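You operate a simulated robot arm through the tools that you are given. There is no shell and no other tool.

You run a simulated robot arm. Do the job below in one go: nothing can be reset, and whatever is moved stays where it is left.

TASK
Shut the blue, white and black valves, see which needle drops and tighten that nut.
Fine: watch the needles some seconds with all three shut; bleed that branch before tightening; open the three valves again after; open no other valve, leave the regulator.

The check looks at the end state, three seconds after you hand in, the way a careful person would. Anything else that was tipped, shoved, dropped, spilled or broken makes it a failure.

THE ROBOT
A 7-joint arm with a two-finger parallel gripper, fixed in place. Base frame: the origin is on the floor under the middle of its stand, x ahead of it, y to its left, z up. Readings come in mm, degrees, newtons and seconds.
With the tool pointing down near the work surface it reaches from about 240 to 680 mm from the base axis. Its first joint turns from -66.0 to 66.0 degrees. Payload 2.4 kg.
Tool frame: the origin (TCP) lies between the finger pads and is the grasp point; the fingertips stand 30 mm ahead of it; z points along the fingers, y is the line along which they close. Largest opening 94 mm; finger width 28, thickness 10; the body of the gripper, 50 by 96 mm, starts 55 mm behind the TCP.
Orientation is told as [roll, pitch, yaw] about the base's x, y, z axes, in that order, counted from this pose: with the fingers straight down and closing along the base's y, the tool's x points along the base's -x, its y along +y and its z along -z.

THE INTERFACE
- The arm moves only by the tool nudge_tool. Its argument "increments" is a list of rows, each an object of numbers (a shift or turn left out is 0, a gripper value left out holds the last): "tx", "ty", "tz": the shift along the tool's x, y, z in units of 500 mm (1.0 is 500 mm); "ax", "ay", "az": the turn, a rotation vector about the tool's x, y, z in units of 90 degrees (1.0 is 90 degrees). In form: [{"tx": .., "ty": .., "tz": .., "ax": .., "ay": .., "az": ..}, ...]. A call has 1 to 20 rows; each row is the pose to reach, as a shift and turn from the pose commanded when the call began, along the tool's axes at that moment. "grip" is the finger opening in mm, from 0 to 94, set as the call begins (left out, the last holds). A call with a number of a shift or a turn outside -1 to 1 is refused whole. A row lasts 0.2 s, in which the tool goes at most 50 mm and 8.6 degrees; a call with a longer step from one row to the next is refused whole, and so is a gripper value outside its range. A pose out of reach is approached as far as the arm can. The call stops where the force on the tool passes 40 N (or 10 N more than at its start, if that is more) or the arm is blocked; 0.2 s more then pass. The fingers move at their own pace (about 153 mm/s each) and stop on an object; they squeeze with about 22 N. The grip force told is the motor's: it shows also when the fingers shut on nothing. Time passes only in rows, and 0.2 s behind the last, so rows that repeat a pose let the fingers close. It gives the time, the measured TCP pose, the force on the tool (base axes), the opening and the grip force at its end, in the units of the frame above (readings bear some noise), with the torque about the TCP (base axes, N m) and any sound that the robot's microphone picked up.
- Cameras (640 x 400 px; columns grow to the right, rows downward): "scene" is fixed at [46.1, 475.2, 1459.3]; the picture's right is [-0.71, -0.71, 0.00], its down [-0.30, 0.30, -0.91] and it looks along [0.64, -0.64, -0.42] (base axes); focal length 350 px, centre (320, 200). "wrist" rides on the gripper at [76, 14, -102] in the tool frame; the picture's right is [-0.18, 0.98, 0.00], its down [-0.75, -0.14, -0.64] and it looks along [-0.63, -0.12, 0.77] (tool axes); focal length 243 px, centre (320, 200). There is no depth. A picture from a camera that has moved, and an enlarged one, comes with that camera's place and axes in the base frame and with its lens.
- capture(camera): a new picture of that camera. It takes no simulated time.
- enlarge(camera, box): a new picture of the part [left, top, right, bottom] of that camera's present view, enlarged. It takes no simulated time.
- sign_off(): hands the job in; it is judged then, once.

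Nothing tells you positions but the pictures and the camera data. Unless the task says otherwise, let go and move clear before handing in.

The tools are called after ">>>" by a JSON object that holds its "api" and its "payload". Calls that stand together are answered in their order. nudge_tool: Moves the arm, as the interface text tells. Its arguments: {"type":"object","properties":{"increments":{"type":"array","items":{"type":"object","properties":{"tx":{"type":"number"},"ty":{"type":"number"},"tz":{"type":"number"},"ax":{"type":"number"},"ay":{"type":"number"},"az":{"type":"number"}}}},"grip":{"type":"number"}},"required":["increments"]} The other tools are called the same way: capture (camera) takes a picture; enlarge (camera, box) takes an enlarged picture of a part of a camera's view; sign_off () hands the job in.

At the start:

```text
clock: 0.0
tool_pos: [384.8, -110.3, 1279.1]
orientation: [0.0, 0.0, 0.0]
wrist_force: [0.1, -0.5, -0.4]
wrist_torque: [0.03, -0.02, -0.03]
opening: 93.6
grasp_force: 0.1
```

scene: 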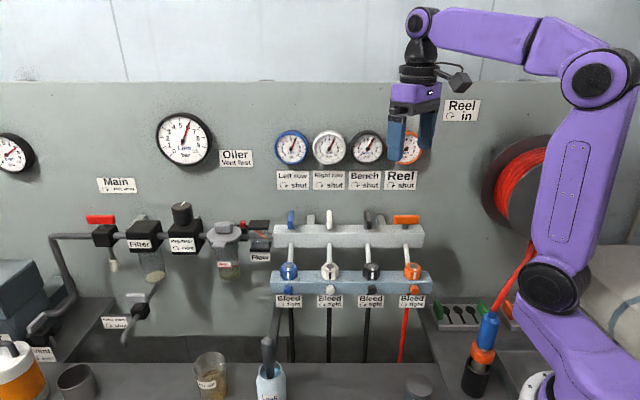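
wrist: 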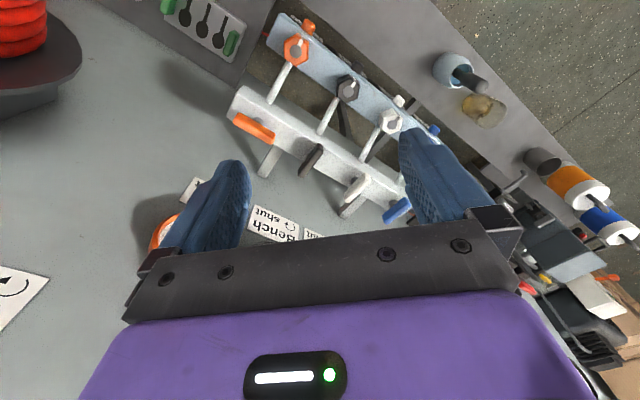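

I see a wall panel with a manifold: blue, white, black and orange valves, gauges above, nuts and bleed screws below. First I'll look closely at the details before moving.

>>> {"api": "enlarge", "payload": {"camera": "scene", "box": [260, 120, 440, 232]}}

>>> {"api": "enlarge", "payload": {"camera": "scene", "box": [260, 200, 440, 312]}}

>>> {"api": "enlarge", "payload": {"camera": "scene", "box": [80, 160, 280, 285]}}

>>> {"api": "enlarge", "payload": {"camera": "scene", "box": [0, 280, 320, 400]}}

>>> {"api": "enlarge", "payload": {"camera": "wrist", "box": [220, 0, 460, 250]}}

```text
3.56 times, centred on (350, 176) of scene
camera zoom: at [46.1, 475.2, 1459.3], right [-0.71, -0.71, 0.0], down [-0.3, 0.3, -0.91], along [0.64, -0.64, -0.42], focal length 1245 px, centre (213, 285)
```

zoom: 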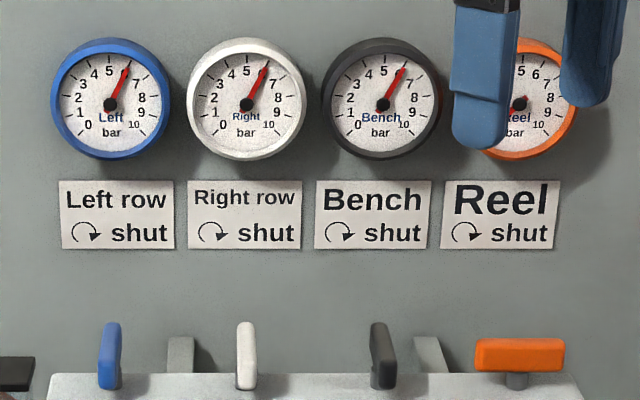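

```text
3.56 times, centred on (350, 256) of scene
camera zoom: at [46.1, 475.2, 1459.3], right [-0.71, -0.71, 0.0], down [-0.3, 0.3, -0.91], along [0.64, -0.64, -0.42], focal length 1245 px, centre (213, 1)
```

zoom: 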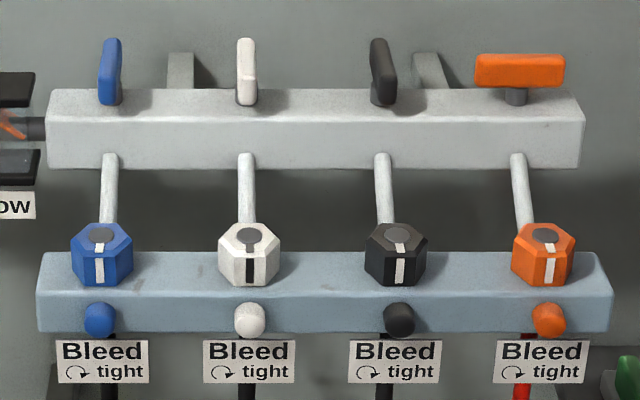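

```text
3.20 times, centred on (180, 222) of scene
camera zoom: at [46.1, 475.2, 1459.3], right [-0.71, -0.71, 0.0], down [-0.3, 0.3, -0.91], along [0.64, -0.64, -0.42], focal length 1121 px, centre (768, 128)
```

zoom: 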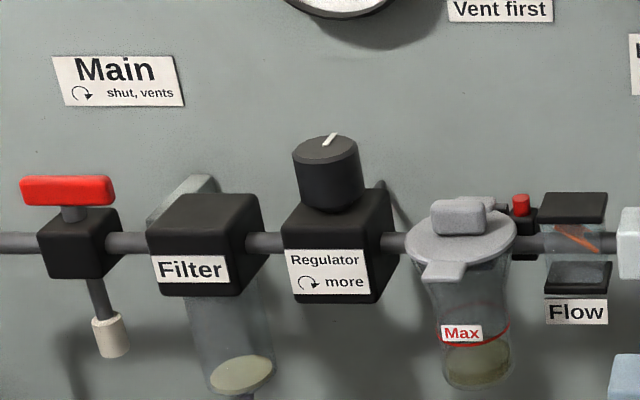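

```text
2.00 times, centred on (160, 340) of scene
camera zoom: at [46.1, 475.2, 1459.3], right [-0.71, -0.71, 0.0], down [-0.3, 0.3, -0.91], along [0.64, -0.64, -0.42], focal length 700 px, centre (640, -80)
```

zoom: 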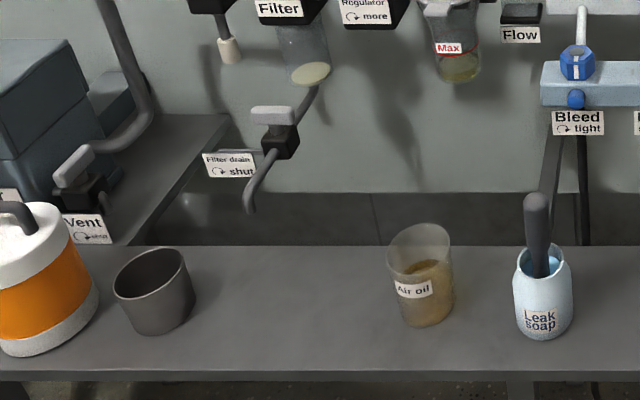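

```text
1.60 times, centred on (340, 125) of wrist
camera zoom: at [307.0, -96.1, 1382.4], right [0.18, 0.98, 0.0], down [0.75, -0.14, 0.64], along [0.63, -0.12, -0.77], focal length 388 px, centre (288, 320)
```

zoom: 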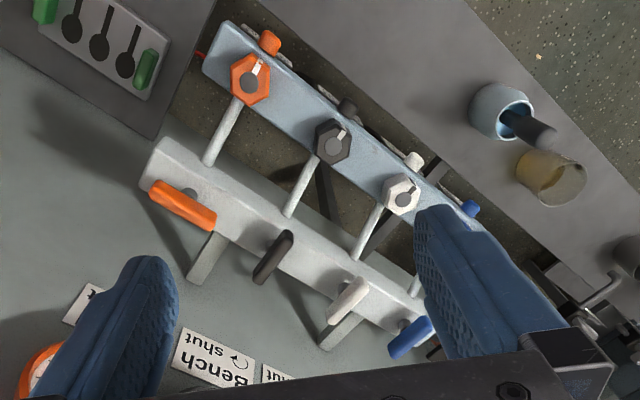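

The manifold row runs diagonally: I triangulate the black handle near (500,-147,1049), spaced about 95 mm along (0.71,0.71), with nuts near z 990 about 105 mm further out. I'll turn the tool 45° to line up with the wall and move a little for a closer view.

>>> {"api": "nudge_tool", "payload": {"increments": [{"tx": -0.012, "ty": 0.013, "tz": 0.026, "az": 0.083}, {"tx": -0.023, "ty": 0.027, "tz": 0.053, "az": 0.167}, {"tx": -0.035, "ty": 0.04, "tz": 0.079, "az": 0.25}, {"tx": -0.047, "ty": 0.053, "tz": 0.105, "az": 0.333}, {"tx": -0.058, "ty": 0.067, "tz": 0.132, "az": 0.417}, {"tx": -0.07, "ty": 0.08, "tz": 0.158, "az": 0.5}, {"tx": -0.07, "ty": 0.08, "tz": 0.158, "az": 0.5}]}}

>>> {"api": "capture", "payload": {"camera": "wrist"}}

>>> {"api": "capture", "payload": {"camera": "scene"}}

```text
clock: 1.6
tool_pos: [419.5, -70.9, 1199.2]
orientation: [-0.1, 0.0, -45.1]
wrist_force: [0.4, 0.1, 0.5]
wrist_torque: [0.04, -0.03, 0.01]
opening: 94.1
grasp_force: 0.1
```

```text
taken
camera wrist: at [374.7, -6.0, 1302.2], right [0.83, 0.56, 0.0], down [0.43, -0.63, 0.64], along [0.36, -0.53, -0.77], focal length 243 px, centre (320, 200)
```

wrist: 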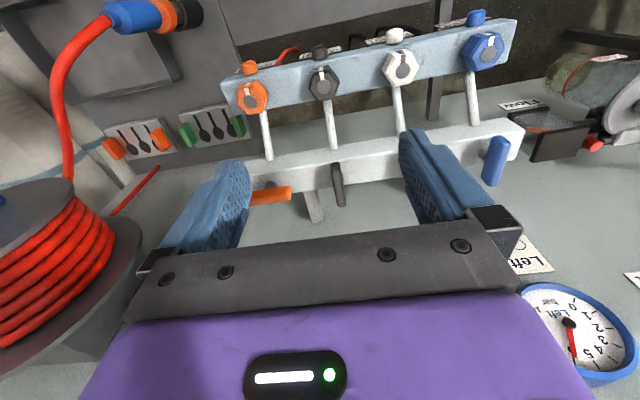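

```text
taken
```

scene: 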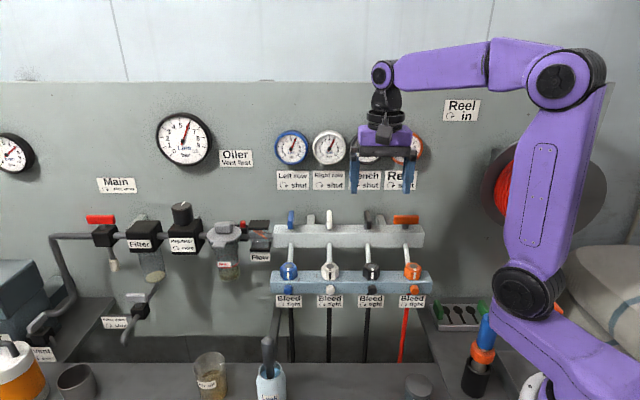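

>>> {"api": "enlarge", "payload": {"camera": "wrist", "box": [210, 0, 530, 220]}}

>>> {"api": "enlarge", "payload": {"camera": "scene", "box": [260, 110, 440, 222]}}

```text
1.82 times, centred on (370, 110) of wrist
camera zoom: at [374.7, -6.0, 1302.2], right [0.83, 0.56, 0.0], down [0.43, -0.63, 0.64], along [0.36, -0.53, -0.77], focal length 441 px, centre (229, 364)
```

zoom: 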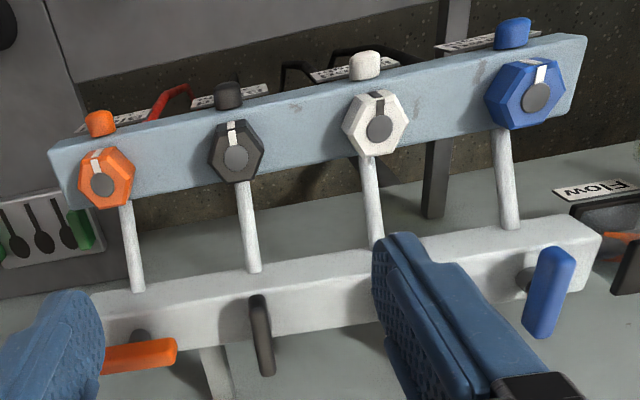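

```text
3.56 times, centred on (350, 166) of scene
camera zoom: at [46.1, 475.2, 1459.3], right [-0.71, -0.71, 0.0], down [-0.3, 0.3, -0.91], along [0.64, -0.64, -0.42], focal length 1245 px, centre (213, 321)
```

zoom: 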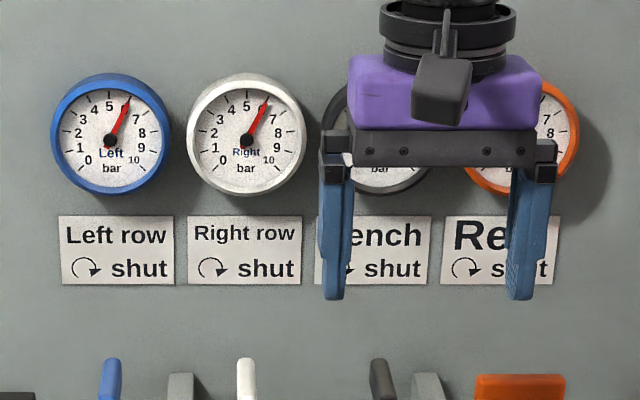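

Handles triangulate consistently: blue (634,-12), white (567,-79), black (499,-146), orange (433,-213), bar tops near z 1063 and manifold top near z 1026. All three are across the wall (open) while orange lies along it (shut). I'll hover over the black handle next.

>>> {"api": "nudge_tool", "payload": {"increments": [{"tx": -0.044, "ty": 0.0014, "tz": 0.036}, {"tx": -0.088, "ty": 0.0028, "tz": 0.071}, {"tx": -0.131, "ty": 0.0042, "tz": 0.107}, {"tx": -0.175, "ty": 0.0056, "tz": 0.142}, {"tx": -0.219, "ty": 0.007, "tz": 0.178}, {"tx": -0.219, "ty": 0.007, "tz": 0.178}], "grip": 60}}

>>> {"api": "capture", "payload": {"camera": "wrist"}}

>>> {"api": "capture", "payload": {"camera": "scene"}}

```text
clock: 3.0
tool_pos: [499.0, -146.6, 1110.6]
orientation: [0.0, 0.0, -44.9]
wrist_force: [-0.3, -0.5, -0.1]
wrist_torque: [0.0, 0.0, -0.01]
opening: 60.0
grasp_force: 0.2
```

```text
taken
camera wrist: at [454.2, -81.7, 1214.3], right [0.83, 0.56, 0.0], down [0.43, -0.63, 0.64], along [0.36, -0.53, -0.77], focal length 243 px, centre (320, 200)
```

wrist: 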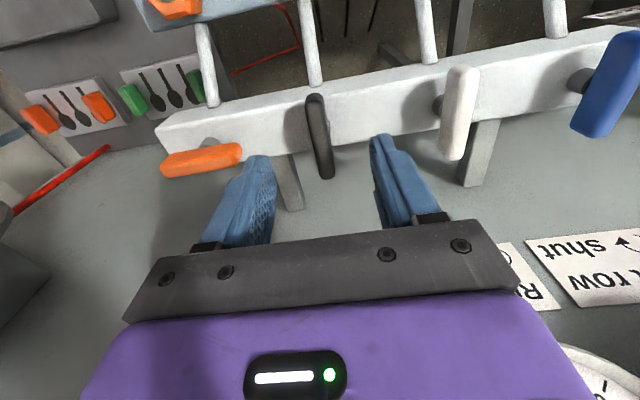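

```text
taken
```

scene: 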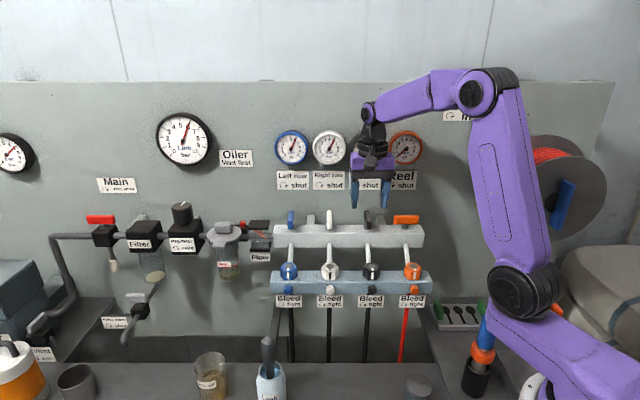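

The open fingers straddle the black handle and look centred. I'll lower to about z 1064 and close gently on the bar.

>>> {"api": "nudge_tool", "payload": {"increments": [{"tz": 0.03}, {"tz": 0.06}, {"tz": 0.093}, {"tz": 0.093}], "grip": 60}}

>>> {"api": "capture", "payload": {"camera": "wrist"}}

>>> {"api": "enlarge", "payload": {"camera": "scene", "box": [260, 120, 440, 232]}}

```text
clock: 4.0
tool_pos: [499.4, -148.2, 1062.4]
orientation: [0.0, 0.0, -45.0]
wrist_force: [0.6, 0.0, 0.0]
wrist_torque: [-0.01, -0.03, -0.01]
opening: 59.8
grasp_force: 0.1
```

```text
taken
camera wrist: at [454.3, -83.3, 1166.4], right [0.82, 0.57, 0.0], down [0.43, -0.63, 0.64], along [0.36, -0.53, -0.77], focal length 243 px, centre (320, 200)
```

wrist: 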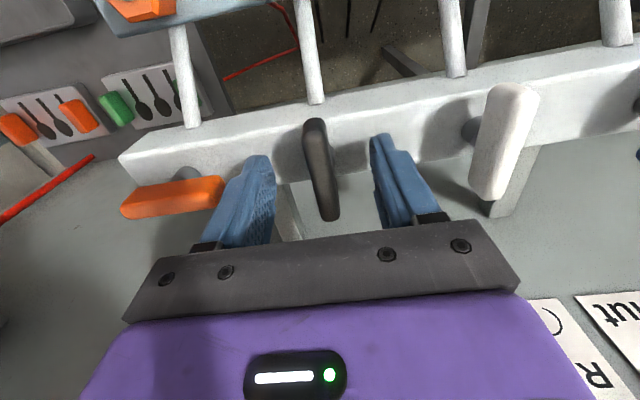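

```text
3.56 times, centred on (350, 176) of scene
camera zoom: at [46.1, 475.2, 1459.3], right [-0.71, -0.71, 0.0], down [-0.3, 0.3, -0.91], along [0.64, -0.64, -0.42], focal length 1245 px, centre (213, 285)
```

zoom: 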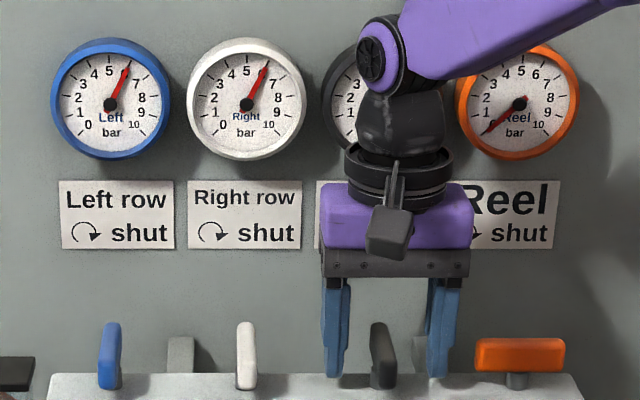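

The Reel gauge reads 0 with its valve shut, as expected. The handle centre looks about 3–4 mm nearer me than the tool axis, so I'll correct that slightly and close on the bar.

>>> {"api": "nudge_tool", "payload": {"increments": [{"tx": 0.006, "ty": 0.003}, {"tx": 0.006, "ty": 0.003}], "grip": 60}}

>>> {"api": "nudge_tool", "payload": {"increments": [{"tz": 0}, {"tz": 0}, {"tz": 0}], "grip": 5}}

>>> {"api": "capture", "payload": {"camera": "wrist"}}

```text
clock: 4.6
tool_pos: [500.1, -144.6, 1062.8]
orientation: [0.1, 0.0, -44.9]
wrist_force: [0.1, 0.0, -0.7]
wrist_torque: [0.0, 0.01, -0.01]
opening: 60.0
grasp_force: 0.1
```

```text
clock: 5.4
tool_pos: [499.1, -144.8, 1063.9]
orientation: [0.0, 0.0, -45.0]
wrist_force: [-5.7, -3.3, 6.8]
wrist_torque: [0.23, 0.26, -0.06]
opening: 12.6
grasp_force: 44.6
```

```text
taken
camera wrist: at [453.4, -80.3, 1167.3], right [0.83, 0.56, 0.0], down [0.43, -0.63, 0.64], along [0.36, -0.53, -0.77], focal length 243 px, centre (320, 200)
```

wrist: 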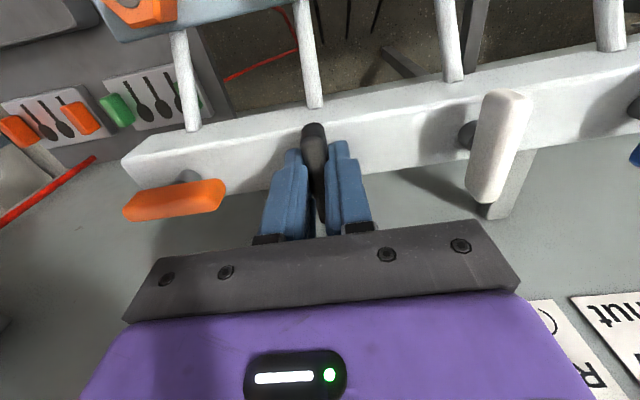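

The bar is gripped (12.6 mm thick). I'll twist clockwise half way first and check the torque and the picture.

>>> {"api": "nudge_tool", "payload": {"increments": [{"ty": -0.001, "az": 0.08}, {"ty": -0.001, "az": 0.16}, {"ty": -0.001, "az": 0.24}, {"ty": -0.001, "az": 0.32}, {"ty": -0.001, "az": 0.4}, {"ty": -0.001, "az": 0.48}, {"ty": -0.001, "az": 0.5}], "grip": 5}}

>>> {"api": "capture", "payload": {"camera": "wrist"}}

>>> {"api": "capture", "payload": {"camera": "scene"}}

```text
clock: 6.7
tool_pos: [500.7, -143.4, 1064.2]
orientation: [0.5, -0.2, -84.2]
wrist_force: [12.2, -2.6, -7.6]
wrist_torque: [0.56, 0.89, 0.02]
opening: 13.0
grasp_force: 44.8
stopped in row 6: the force on the tool passed its limit at 41 N (the readings are from after the stop); the commanded pose is now the measured one
```

```text
taken
camera wrist: at [505.6, -65.3, 1167.2], right [1.0, -0.08, 0.01], down [-0.07, -0.76, 0.64], along [-0.05, -0.64, -0.77], focal length 243 px, centre (320, 200)
```

wrist: 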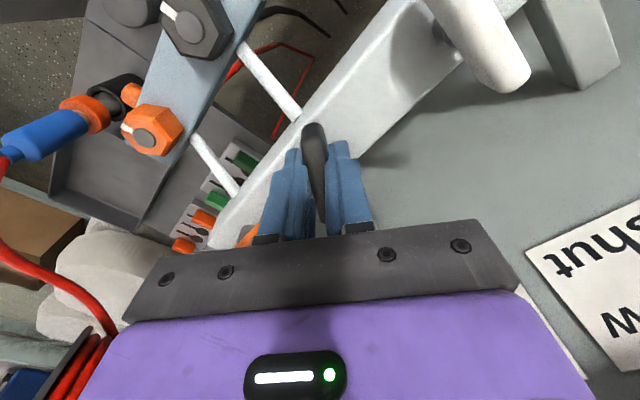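

```text
taken
```

scene: 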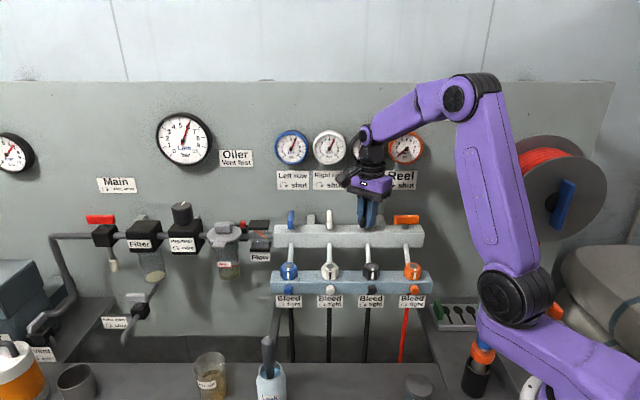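

The handle followed about 39° before side load built up, so the stem axis is slightly off my tool axis. I'll relieve the side force with a small sideways shift and see how it responds.

>>> {"api": "nudge_tool", "payload": {"increments": [{"ty": 0.002}, {"ty": 0.004}, {"ty": 0.004}], "grip": 5}}

```text
clock: 7.5
tool_pos: [500.4, -142.2, 1063.6]
orientation: [0.2, 0.0, -84.3]
wrist_force: [-7.0, 4.5, -8.4]
wrist_torque: [-1.45, 0.48, -0.02]
opening: 13.0
grasp_force: 44.8
```

Stiffness is about 10 N/mm, and the two grip readings put the stem axis near (500,-146). I'll release, recentre by about 4 mm along the bar, and regrip.

>>> {"api": "nudge_tool", "payload": {"increments": [{"tx": 0, "ty": -0.0014}, {"tx": 0, "ty": -0.0014}, {"tx": -0.008, "ty": -0.0014}, {"tx": -0.008, "ty": -0.0014}], "grip": 30}}

>>> {"api": "nudge_tool", "payload": {"increments": [{"tz": 0}, {"tz": 0}, {"tz": 0}], "grip": 5}}

```text
clock: 8.5
tool_pos: [501.4, -147.5, 1064.1]
orientation: [0.5, -0.1, -84.1]
wrist_force: [0.4, -0.6, 0.8]
wrist_torque: [0.02, 0.0, -0.02]
opening: 29.9
grasp_force: 0.1
```

```text
clock: 9.3
tool_pos: [503.0, -148.1, 1064.3]
orientation: [0.6, -0.2, -84.2]
wrist_force: [7.5, -2.0, 1.5]
wrist_torque: [0.19, 1.0, 0.03]
opening: 12.9
grasp_force: 45.1
```

>>> {"api": "nudge_tool", "payload": {"increments": [{"ty": 0.0015, "az": 0.07}, {"ty": 0.0015, "az": 0.14}, {"ty": 0.0015, "az": 0.21}, {"ty": 0.0015, "az": 0.28}], "grip": 5}}

```text
clock: 10.3
tool_pos: [501.5, -148.2, 1063.1]
orientation: [0.3, -0.1, -109.7]
wrist_force: [2.8, -3.8, -4.0]
wrist_torque: [-1.12, 1.24, 0.0]
opening: 12.8
grasp_force: 45.3
```

Low forces now; I'll finish the quarter turn.

>>> {"api": "nudge_tool", "payload": {"increments": [{"az": 0.07}, {"az": 0.14}, {"az": 0.21}, {"az": 0.28}, {"az": 0.29}], "grip": 5}}

>>> {"api": "capture", "payload": {"camera": "wrist"}}

>>> {"api": "capture", "payload": {"camera": "scene"}}

```text
clock: 11.5
tool_pos: [501.5, -147.4, 1063.6]
orientation: [0.3, 0.0, -135.5]
wrist_force: [-13.7, -5.4, 1.3]
wrist_torque: [-0.41, 1.75, 0.49]
opening: 12.9
grasp_force: 45.3
```

```text
taken
camera wrist: at [564.9, -104.0, 1167.9], right [0.56, -0.83, 0.0], down [-0.64, -0.43, 0.64], along [-0.53, -0.36, -0.77], focal length 243 px, centre (320, 200)
```

wrist: 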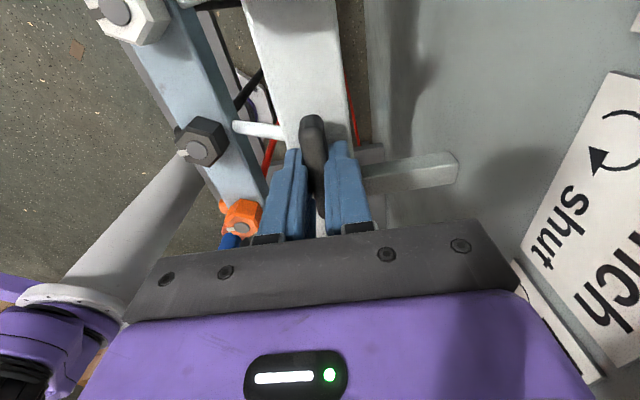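

```text
taken
```

scene: 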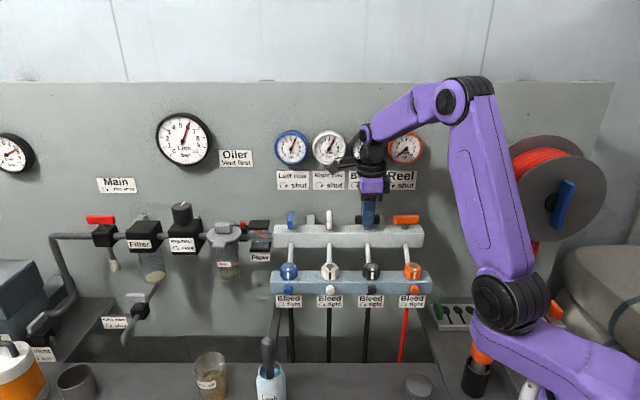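

The torque rose as it hit the stop at −135°, so black is shut. I'll release, lift, and move to the white handle while turning back.

>>> {"api": "nudge_tool", "payload": {"increments": [{"tz": 0}, {"tz": 0}, {"tz": -0.06}, {"tz": -0.134}, {"tz": -0.134}], "grip": 40}}

>>> {"api": "nudge_tool", "payload": {"increments": [{"tx": 0.016, "az": -0.085}, {"tx": 0.032, "az": -0.17}, {"tx": 0.048, "az": -0.255}, {"tx": 0.064, "az": -0.34}, {"tx": 0.08, "az": -0.425}, {"tx": 0.096, "az": -0.51}, {"tx": 0.112, "az": -0.595}, {"tx": 0.128, "az": -0.68}, {"tx": 0.144, "az": -0.765}, {"tx": 0.16, "az": -0.85}, {"tx": 0.176, "az": -0.935}, {"tx": 0.189, "az": -1.0}, {"tx": 0.189, "az": -1.0}], "grip": 50}}

>>> {"api": "capture", "payload": {"camera": "wrist"}}

>>> {"api": "enlarge", "payload": {"camera": "scene", "box": [260, 120, 440, 232]}}

```text
clock: 12.7
tool_pos: [503.4, -146.6, 1131.4]
orientation: [0.3, 0.1, -135.5]
wrist_force: [1.1, -0.2, 1.3]
wrist_torque: [-0.01, 0.04, -0.05]
opening: 39.9
grasp_force: 0.0
```

```text
clock: 15.5
tool_pos: [569.6, -78.9, 1131.8]
orientation: [0.1, -0.5, -45.4]
wrist_force: [0.4, 1.0, 0.5]
wrist_torque: [0.04, -0.01, -0.01]
opening: 49.9
grasp_force: 0.1
```

```text
taken
camera wrist: at [523.9, -15.3, 1235.0], right [0.83, 0.56, 0.01], down [0.42, -0.63, 0.65], along [0.36, -0.53, -0.76], focal length 243 px, centre (320, 200)
```

wrist: 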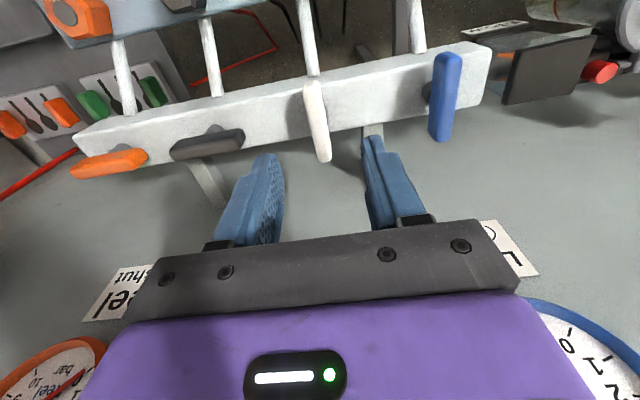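

```text
3.56 times, centred on (350, 176) of scene
camera zoom: at [46.1, 475.2, 1459.3], right [-0.71, -0.71, 0.0], down [-0.3, 0.3, -0.91], along [0.64, -0.64, -0.42], focal length 1245 px, centre (213, 285)
```

zoom: 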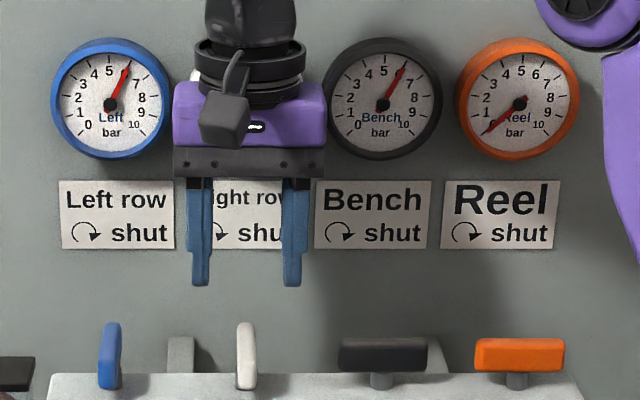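

Black is now parallel to the wall. White handle sits under the fingers; I'll lower onto it and close.

>>> {"api": "nudge_tool", "payload": {"increments": [{"tx": 0.0016, "ty": -0.004, "tz": 0.04}, {"tx": 0.0016, "ty": -0.004, "tz": 0.08}, {"tx": 0.0016, "ty": -0.004, "tz": 0.12}, {"tx": 0.0016, "ty": -0.004, "tz": 0.136}, {"tx": 0.0016, "ty": -0.004, "tz": 0.136}], "grip": 50}}

>>> {"api": "nudge_tool", "payload": {"increments": [{"tz": 0}, {"tz": 0}, {"tz": 0}], "grip": 5}}

>>> {"api": "capture", "payload": {"camera": "wrist"}}

```text
clock: 16.7
tool_pos: [568.7, -81.1, 1063.3]
orientation: [0.3, -0.5, -45.5]
wrist_force: [0.4, 0.2, -0.1]
wrist_torque: [-0.02, -0.02, 0.0]
opening: 50.2
grasp_force: 0.0
```

```text
clock: 17.5
tool_pos: [569.1, -79.9, 1063.0]
orientation: [0.2, -0.3, -45.5]
wrist_force: [1.1, -0.7, 10.2]
wrist_torque: [-0.2, 1.06, 0.0]
opening: 13.0
grasp_force: 45.0
```

```text
taken
camera wrist: at [523.4, -15.8, 1166.8], right [0.83, 0.56, 0.01], down [0.42, -0.64, 0.65], along [0.36, -0.53, -0.76], focal length 243 px, centre (320, 200)
```

wrist: 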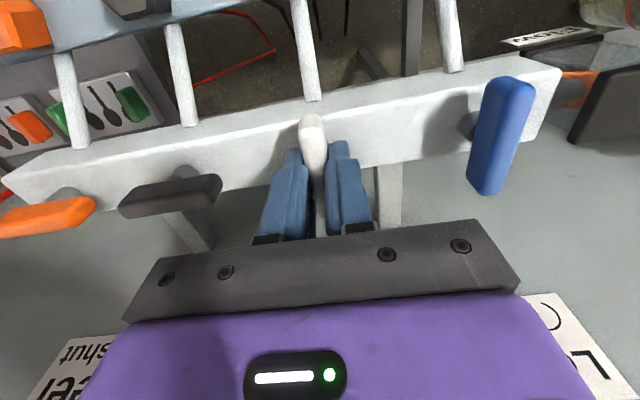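

>>> {"api": "nudge_tool", "payload": {"increments": [{"az": 0.08}, {"az": 0.16}, {"az": 0.24}, {"az": 0.32}, {"az": 0.4}, {"az": 0.48}], "grip": 5}}

```text
clock: 18.9
tool_pos: [569.5, -80.2, 1063.4]
orientation: [0.5, -0.1, -88.9]
wrist_force: [14.6, 0.0, 1.8]
wrist_torque: [-1.37, 0.79, 0.02]
opening: 13.0
grasp_force: 45.1
```

>>> {"api": "nudge_tool", "payload": {"increments": [{"ty": 0.0026, "az": 0.07}, {"ty": 0.0026, "az": 0.15}, {"ty": 0.0026, "az": 0.23}, {"ty": 0.0026, "az": 0.31}], "grip": 5}}

```text
clock: 19.9
tool_pos: [569.6, -81.3, 1063.3]
orientation: [0.3, 0.0, -116.8]
wrist_force: [3.8, 2.5, 2.7]
wrist_torque: [-0.8, 1.36, 0.01]
opening: 13.0
grasp_force: 45.0
```

>>> {"api": "nudge_tool", "payload": {"increments": [{"az": 0.08}, {"az": 0.16}, {"az": 0.205}, {"az": 0.212}], "grip": 5}}

>>> {"api": "enlarge", "payload": {"camera": "scene", "box": [260, 120, 440, 232]}}

```text
clock: 20.9
tool_pos: [569.4, -81.3, 1064.0]
orientation: [0.2, 0.2, -135.7]
wrist_force: [-4.3, 2.7, -4.9]
wrist_torque: [1.0, -0.29, 0.7]
opening: 13.1
grasp_force: 44.8
```

```text
3.56 times, centred on (350, 176) of scene
camera zoom: at [46.0, 475.2, 1459.3], right [-0.71, -0.71, 0.0], down [-0.3, 0.3, -0.91], along [0.64, -0.64, -0.42], focal length 1245 px, centre (213, 285)
```

zoom: 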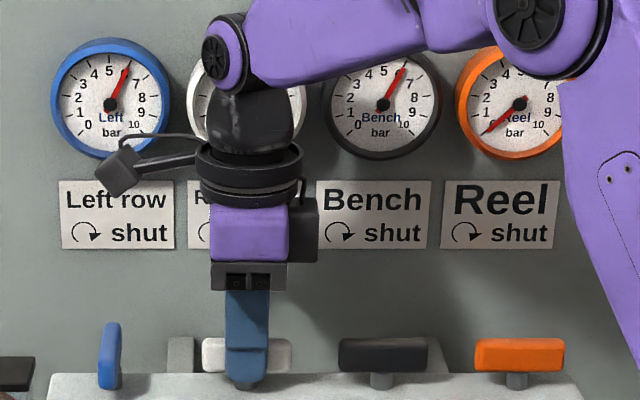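

White is shut too (torque at the stop). Releasing, lifting and moving over to the blue handle.

>>> {"api": "nudge_tool", "payload": {"increments": [{"tz": 0}, {"tz": 0}, {"tz": -0.06}, {"tz": -0.134}, {"tz": -0.134}], "grip": 40}}

>>> {"api": "nudge_tool", "payload": {"increments": [{"tx": 0.016, "az": -0.085}, {"tx": 0.032, "az": -0.17}, {"tx": 0.048, "az": -0.255}, {"tx": 0.064, "az": -0.34}, {"tx": 0.08, "az": -0.425}, {"tx": 0.096, "az": -0.51}, {"tx": 0.112, "az": -0.595}, {"tx": 0.128, "az": -0.68}, {"tx": 0.144, "az": -0.765}, {"tx": 0.16, "az": -0.85}, {"tx": 0.176, "az": -0.935}, {"tx": 0.189, "az": -1.007}, {"tx": 0.189, "az": -1.007}], "grip": 50}}

>>> {"api": "capture", "payload": {"camera": "wrist"}}

>>> {"api": "capture", "payload": {"camera": "scene"}}

```text
clock: 22.1
tool_pos: [569.9, -79.3, 1130.8]
orientation: [0.5, 0.2, -135.8]
wrist_force: [0.6, -0.4, 0.2]
wrist_torque: [0.01, -0.03, 0.03]
opening: 40.1
grasp_force: 0.1
```

```text
refused: -1.007 is not a number from -1 to 1
```

```text
taken
camera wrist: at [632.5, -36.4, 1235.0], right [0.55, -0.83, 0.01], down [-0.64, -0.42, 0.64], along [-0.53, -0.36, -0.77], focal length 243 px, centre (320, 200)
```

wrist: 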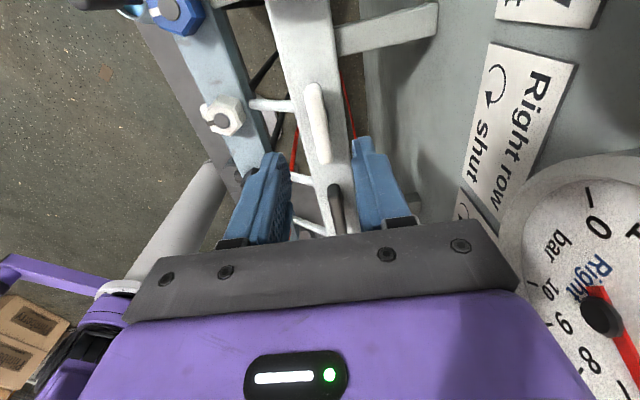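

```text
taken
```

scene: 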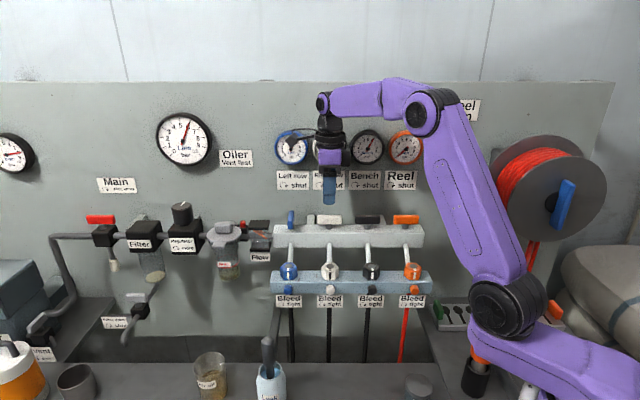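

>>> {"api": "nudge_tool", "payload": {"increments": [{"tx": 0.016, "az": -0.085}, {"tx": 0.032, "az": -0.17}, {"tx": 0.048, "az": -0.255}, {"tx": 0.064, "az": -0.34}, {"tx": 0.08, "az": -0.425}, {"tx": 0.096, "az": -0.51}, {"tx": 0.112, "az": -0.595}, {"tx": 0.128, "az": -0.68}, {"tx": 0.144, "az": -0.765}, {"tx": 0.16, "az": -0.85}, {"tx": 0.176, "az": -0.935}, {"tx": 0.189, "az": -1.0}, {"tx": 0.189, "az": -1.0}], "grip": 50}}

>>> {"api": "capture", "payload": {"camera": "wrist"}}

>>> {"api": "enlarge", "payload": {"camera": "scene", "box": [260, 120, 440, 232]}}

```text
clock: 24.9
tool_pos: [637.3, -14.8, 1130.5]
orientation: [0.2, -0.4, -45.6]
wrist_force: [-0.2, 0.1, 0.8]
wrist_torque: [-0.01, 0.01, -0.01]
opening: 49.6
grasp_force: 0.1
```

```text
taken
camera wrist: at [591.5, 49.6, 1233.9], right [0.83, 0.56, 0.0], down [0.42, -0.64, 0.65], along [0.36, -0.53, -0.76], focal length 243 px, centre (320, 200)
```

wrist: 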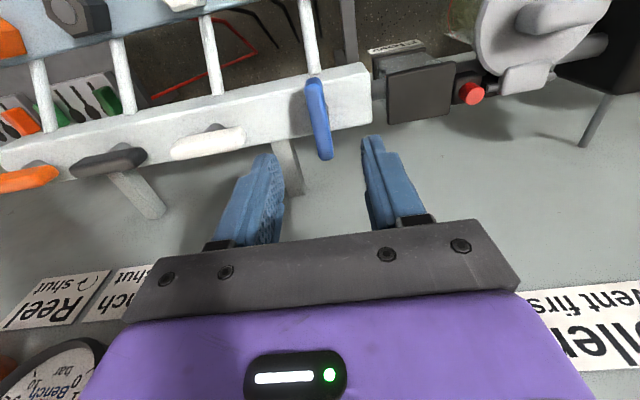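

```text
3.56 times, centred on (350, 176) of scene
camera zoom: at [46.1, 475.2, 1459.3], right [-0.71, -0.71, 0.0], down [-0.3, 0.3, -0.91], along [0.64, -0.64, -0.42], focal length 1245 px, centre (213, 285)
```

zoom: 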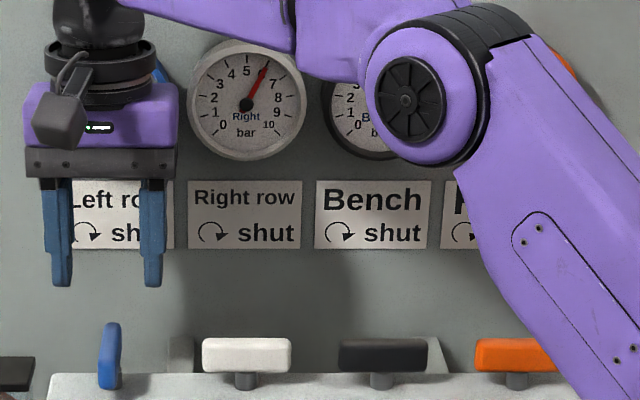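

White is shut, its needle still near 6. Lowering onto the blue handle and closing.

>>> {"api": "nudge_tool", "payload": {"increments": [{"tx": 0.0, "ty": -0.001, "tz": 0.04}, {"tx": 0.0, "ty": -0.001, "tz": 0.08}, {"tx": 0.0, "ty": -0.001, "tz": 0.12}, {"tx": 0.0, "ty": -0.001, "tz": 0.134}, {"tx": 0.0, "ty": -0.001, "tz": 0.134}], "grip": 50}}

>>> {"api": "nudge_tool", "payload": {"increments": [{"tz": 0}, {"tz": 0}, {"tz": 0}], "grip": 5}}

>>> {"api": "capture", "payload": {"camera": "wrist"}}

```text
clock: 26.1
tool_pos: [635.8, -17.1, 1065.8]
orientation: [0.1, -0.4, -45.8]
wrist_force: [-0.7, -0.8, 0.4]
wrist_torque: [0.01, 0.01, -0.01]
opening: 50.0
grasp_force: 0.1
```

```text
clock: 26.9
tool_pos: [636.7, -14.7, 1064.1]
orientation: [0.4, -0.6, -45.5]
wrist_force: [21.0, 9.0, -5.4]
wrist_torque: [-1.37, -0.28, -0.03]
opening: 13.0
grasp_force: 45.3
```

```text
taken
camera wrist: at [591.2, 50.0, 1166.9], right [0.83, 0.56, 0.01], down [0.42, -0.64, 0.65], along [0.37, -0.53, -0.76], focal length 243 px, centre (320, 200)
```

wrist: 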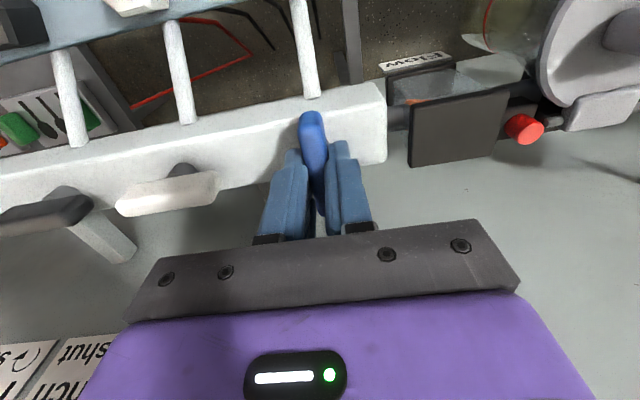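

>>> {"api": "nudge_tool", "payload": {"increments": [{"ty": 0.002}, {"ty": 0.004}, {"ty": 0.004}], "grip": 5}}

>>> {"api": "nudge_tool", "payload": {"increments": [{"az": 0.08}, {"az": 0.16}, {"az": 0.24}, {"az": 0.32}], "grip": 5}}

```text
clock: 27.7
tool_pos: [637.2, -15.2, 1064.2]
orientation: [0.0, -0.3, -45.8]
wrist_force: [3.6, 8.2, -2.4]
wrist_torque: [-0.88, -0.51, -0.02]
opening: 12.8
grasp_force: 45.2
```

```text
clock: 28.7
tool_pos: [636.5, -14.5, 1064.3]
orientation: [-0.2, -0.1, -74.7]
wrist_force: [-17.3, 3.1, -10.3]
wrist_torque: [-1.07, -0.22, 0.04]
opening: 12.5
grasp_force: 44.9
```

>>> {"api": "nudge_tool", "payload": {"increments": [{"ty": -0.003, "az": 0.03}, {"ty": -0.003, "az": 0.11}, {"ty": -0.003, "az": 0.19}, {"ty": -0.003, "az": 0.27}], "grip": 5}}

```text
clock: 29.7
tool_pos: [635.4, -16.8, 1063.4]
orientation: [0.2, -0.1, -99.0]
wrist_force: [-17.7, -3.5, -5.7]
wrist_torque: [-0.36, 0.96, 0.03]
opening: 12.7
grasp_force: 45.7
```

>>> {"api": "nudge_tool", "payload": {"increments": [{"ty": -0.0045, "az": 0.03}, {"ty": -0.0045, "az": 0.11}, {"ty": -0.0045, "az": 0.19}, {"ty": -0.0045, "az": 0.25}], "grip": 5}}

```text
clock: 30.7
tool_pos: [635.4, -14.7, 1065.0]
orientation: [0.4, 0.2, -121.4]
wrist_force: [-2.4, -6.3, -6.6]
wrist_torque: [-0.67, 1.63, -0.01]
opening: 12.9
grasp_force: 44.5
```

>>> {"api": "nudge_tool", "payload": {"increments": [{"az": 0.07}, {"az": 0.14}, {"az": 0.158}, {"az": 0.16}], "grip": 5}}

>>> {"api": "capture", "payload": {"camera": "scene"}}

>>> {"api": "enlarge", "payload": {"camera": "scene", "box": [260, 120, 440, 232]}}

```text
clock: 31.7
tool_pos: [634.1, -15.1, 1064.9]
orientation: [0.4, 0.4, -135.9]
wrist_force: [-1.8, -9.2, -8.4]
wrist_torque: [0.4, 0.66, 0.66]
opening: 13.0
grasp_force: 44.6
```

```text
taken
```

scene: 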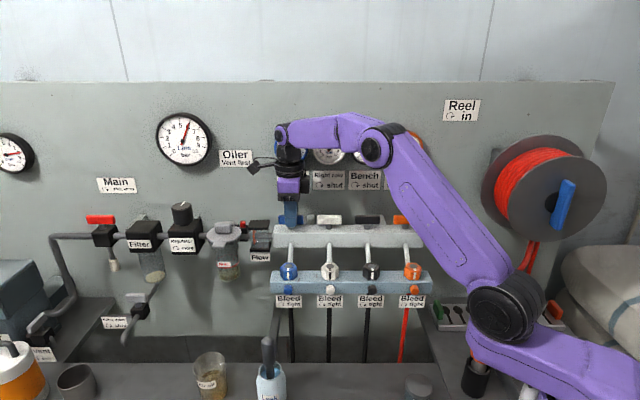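

```text
3.56 times, centred on (350, 176) of scene
camera zoom: at [46.2, 474.9, 1459.4], right [-0.71, -0.71, 0.0], down [-0.3, 0.3, -0.91], along [0.64, -0.64, -0.43], focal length 1245 px, centre (213, 285)
```

zoom: 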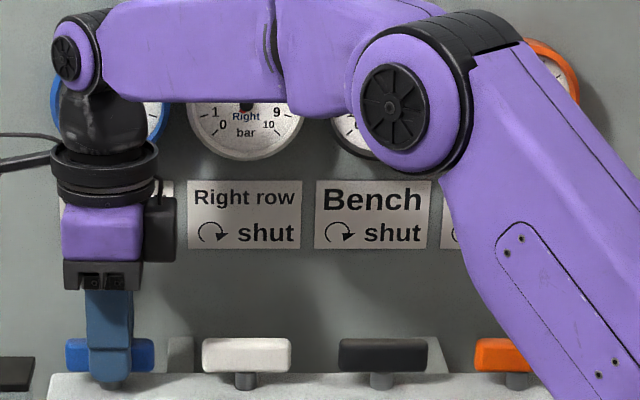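

All three handles are now parallel to the wall. I'll release, lift, and withdraw to the right so the scene camera sees every gauge, then watch.

>>> {"api": "nudge_tool", "payload": {"increments": [{"tz": 0}, {"tz": 0}, {"tz": -0.06}, {"tz": -0.134}, {"tz": -0.134}], "grip": 40}}

>>> {"api": "nudge_tool", "payload": {"increments": [{"tx": -0.04, "ty": -0.02, "az": -0.06}, {"tx": -0.1, "ty": -0.045, "az": -0.14}, {"tx": -0.16, "ty": -0.07, "az": -0.22}, {"tx": -0.22, "ty": -0.095, "az": -0.3}, {"tx": -0.28, "ty": -0.12, "az": -0.38}, {"tx": -0.34, "ty": -0.145, "az": -0.46}, {"tx": -0.4, "ty": -0.17, "az": -0.54}, {"tx": -0.46, "ty": -0.195, "az": -0.62}, {"tx": -0.52, "ty": -0.22, "tz": -0.01, "az": -0.7}, {"tx": -0.58, "ty": -0.245, "tz": -0.02, "az": -0.78}, {"tx": -0.63, "ty": -0.26, "tz": -0.03, "az": -0.86}, {"tx": -0.667, "ty": -0.266, "tz": -0.04, "az": -0.94}, {"tx": -0.667, "ty": -0.266, "tz": -0.04, "az": -1.0}, {"tx": -0.667, "ty": -0.266, "tz": -0.04, "az": -1.0}], "grip": 60}}

>>> {"api": "capture", "payload": {"camera": "scene"}}

>>> {"api": "enlarge", "payload": {"camera": "scene", "box": [260, 120, 440, 232]}}

```text
clock: 32.9
tool_pos: [635.5, -15.8, 1131.7]
orientation: [0.5, 0.1, -135.6]
wrist_force: [-0.6, 0.0, 0.5]
wrist_torque: [-0.01, 0.0, -0.02]
opening: 39.8
grasp_force: 0.1
```

```text
clock: 35.9
tool_pos: [300.8, -151.3, 1149.5]
orientation: [0.3, -0.4, -45.4]
wrist_force: [0.2, 0.0, -0.2]
wrist_torque: [0.0, 0.02, -0.03]
opening: 60.2
grasp_force: 0.0
```

```text
taken
```

scene: 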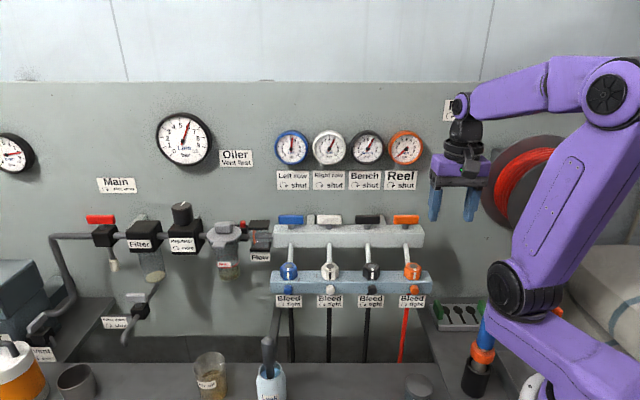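

```text
3.56 times, centred on (350, 176) of scene
camera zoom: at [46.1, 475.2, 1459.3], right [-0.71, -0.71, 0.0], down [-0.3, 0.3, -0.91], along [0.64, -0.64, -0.42], focal length 1245 px, centre (213, 285)
```

zoom: 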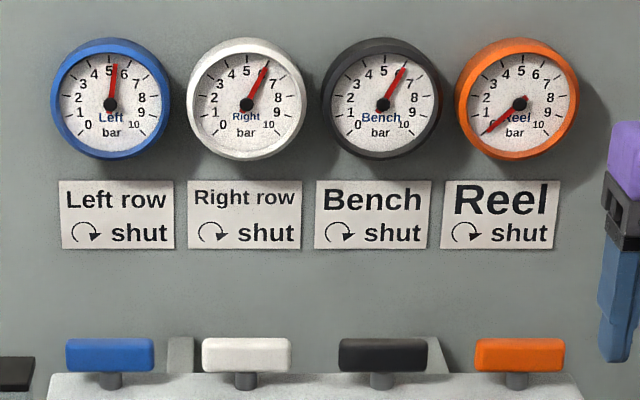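

The blue (Left) needle already sits a bit lower. I'll stay still and watch several more seconds.

>>> {"api": "nudge_tool", "payload": {"increments": [{"tz": 0}, {"tz": 0}, {"tz": 0}, {"tz": 0}, {"tz": 0}, {"tz": 0}, {"tz": 0}, {"tz": 0}, {"tz": 0}, {"tz": 0}, {"tz": 0}, {"tz": 0}, {"tz": 0}, {"tz": 0}, {"tz": 0}, {"tz": 0}, {"tz": 0}, {"tz": 0}, {"tz": 0}, {"tz": 0}]}}

>>> {"api": "enlarge", "payload": {"camera": "scene", "box": [260, 120, 440, 232]}}

>>> {"api": "enlarge", "payload": {"camera": "scene", "box": [260, 240, 440, 352]}}

>>> {"api": "capture", "payload": {"camera": "wrist"}}

```text
clock: 40.1
tool_pos: [301.5, -151.8, 1149.6]
orientation: [0.2, -0.4, -45.7]
wrist_force: [-1.1, -0.4, -0.1]
wrist_torque: [-0.01, 0.02, 0.03]
opening: 59.9
grasp_force: 0.1
```

```text
3.56 times, centred on (350, 176) of scene
camera zoom: at [46.1, 475.2, 1459.3], right [-0.71, -0.71, 0.0], down [-0.3, 0.3, -0.91], along [0.64, -0.64, -0.42], focal length 1245 px, centre (213, 285)
```

zoom: 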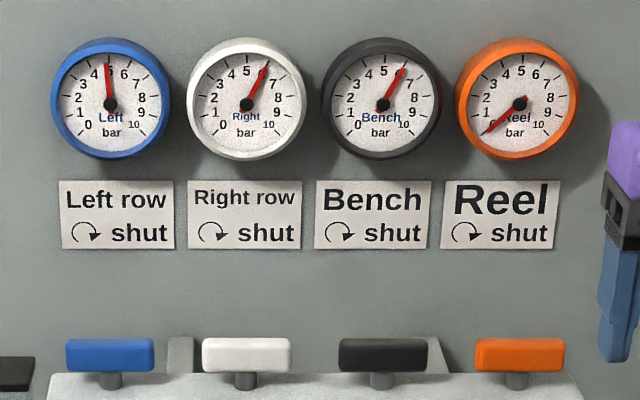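

```text
3.56 times, centred on (350, 296) of scene
camera zoom: at [46.1, 475.2, 1459.3], right [-0.71, -0.71, 0.0], down [-0.3, 0.3, -0.91], along [0.64, -0.64, -0.42], focal length 1245 px, centre (213, -141)
```

zoom: 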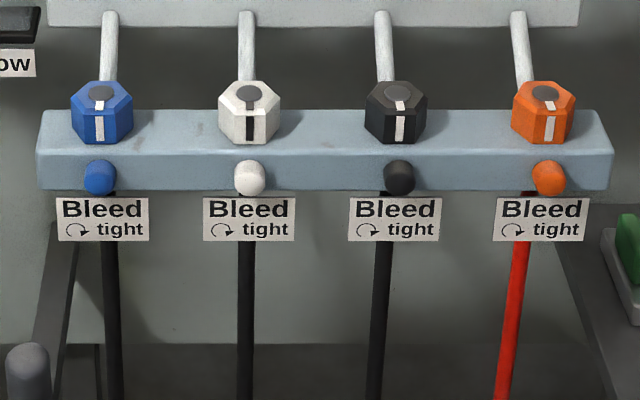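

```text
taken
camera wrist: at [256.1, -86.6, 1252.7], right [0.83, 0.56, 0.01], down [0.42, -0.64, 0.65], along [0.36, -0.54, -0.76], focal length 243 px, centre (320, 200)
```

wrist: 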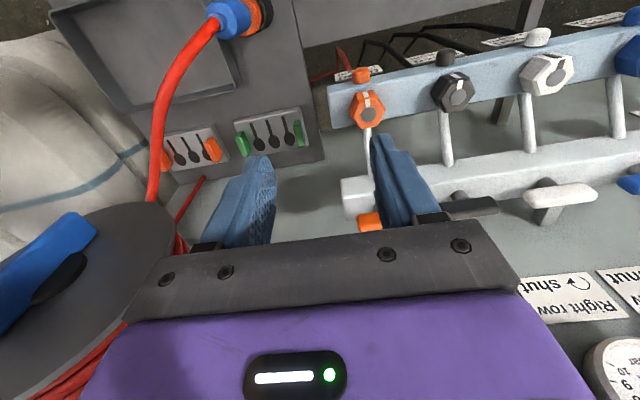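

Only the blue "Left" needle is falling (6 → 5.3 → 4.8) while white and black hold at 6, so the blue nut leaks. Next I need to open the blue bleed knob on the front of the lower block; I'll turn the wrist round so the camera rides on top for a horizontal approach.

>>> {"api": "nudge_tool", "payload": {"increments": [{"tx": 0.01, "ty": 0.04, "az": -0.083}, {"tx": 0.02, "ty": 0.08, "az": -0.167}, {"tx": 0.03, "ty": 0.12, "az": -0.25}, {"tx": 0.04, "ty": 0.16, "az": -0.333}, {"tx": 0.05, "ty": 0.2, "az": -0.417}, {"tx": 0.06, "ty": 0.24, "az": -0.5}, {"tx": 0.07, "ty": 0.28, "az": -0.583}, {"tx": 0.08, "ty": 0.32, "az": -0.667}, {"tx": 0.09, "ty": 0.36, "az": -0.75}, {"tx": 0.1, "ty": 0.4, "az": -0.833}, {"tx": 0.11, "ty": 0.44, "az": -0.917}, {"tx": 0.12, "ty": 0.479, "az": -1.0}, {"tx": 0.12, "ty": 0.479, "az": -1.0}], "grip": 60}}

>>> {"api": "enlarge", "payload": {"camera": "scene", "box": [260, 120, 440, 232]}}

>>> {"api": "capture", "payload": {"camera": "wrist"}}

```text
clock: 42.9
tool_pos: [432.9, 60.3, 1151.4]
orientation: [-0.4, -0.3, 44.5]
wrist_force: [0.4, 0.0, 0.5]
wrist_torque: [0.0, -0.01, -0.01]
opening: 60.2
grasp_force: 0.1
```

```text
3.56 times, centred on (350, 176) of scene
camera zoom: at [46.1, 475.2, 1459.3], right [-0.71, -0.71, 0.0], down [-0.3, 0.3, -0.91], along [0.64, -0.64, -0.42], focal length 1245 px, centre (213, 285)
```

zoom: 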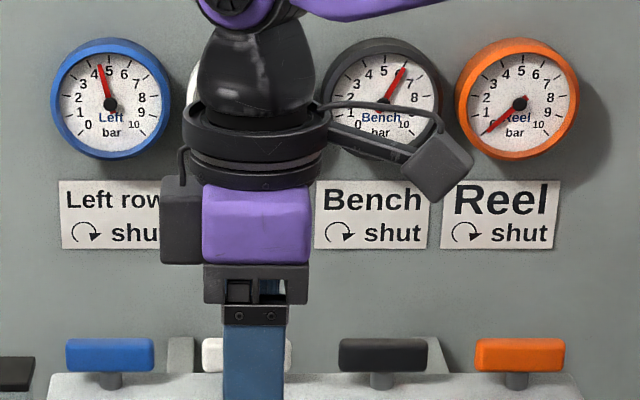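

```text
taken
camera wrist: at [365.0, 18.6, 1254.1], right [-0.56, 0.83, -0.01], down [0.63, 0.43, 0.65], along [0.54, 0.36, -0.76], focal length 243 px, centre (320, 200)
```

wrist: 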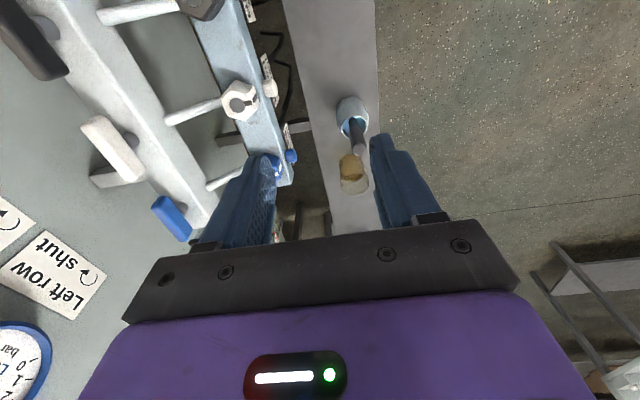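

>>> {"api": "nudge_tool", "payload": {"increments": [{"az": -0.083}, {"az": -0.167}, {"az": -0.25}, {"az": -0.333}, {"az": -0.417}, {"az": -0.5}, {"az": -0.583}, {"az": -0.667}, {"az": -0.75}, {"az": -0.833}, {"az": -0.917}, {"az": -1.0}, {"az": -1.0}], "grip": 60}}

>>> {"api": "capture", "payload": {"camera": "scene"}}

>>> {"api": "capture", "payload": {"camera": "wrist"}}

```text
clock: 45.7
tool_pos: [431.3, 59.0, 1150.4]
orientation: [-0.2, 0.3, 134.4]
wrist_force: [0.0, 0.9, 0.1]
wrist_torque: [-0.01, 0.0, -0.02]
opening: 60.0
grasp_force: 0.1
```

```text
taken
```

scene: 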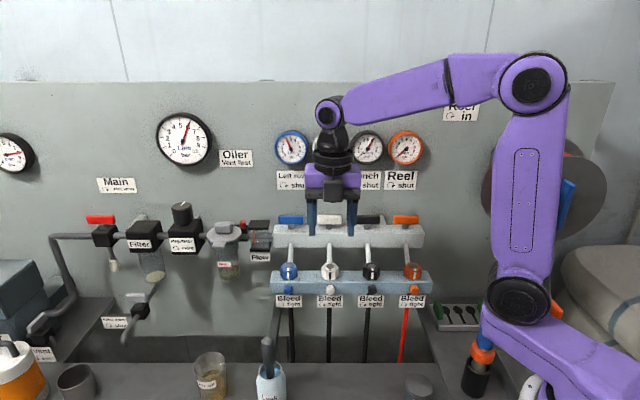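

```text
taken
camera wrist: at [472.5, -5.2, 1253.7], right [-0.83, -0.56, -0.01], down [-0.43, 0.64, 0.64], along [-0.35, 0.53, -0.77], focal length 243 px, centre (320, 200)
```

wrist: 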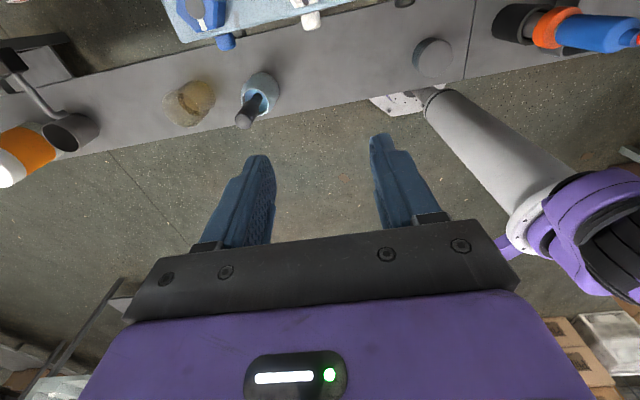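

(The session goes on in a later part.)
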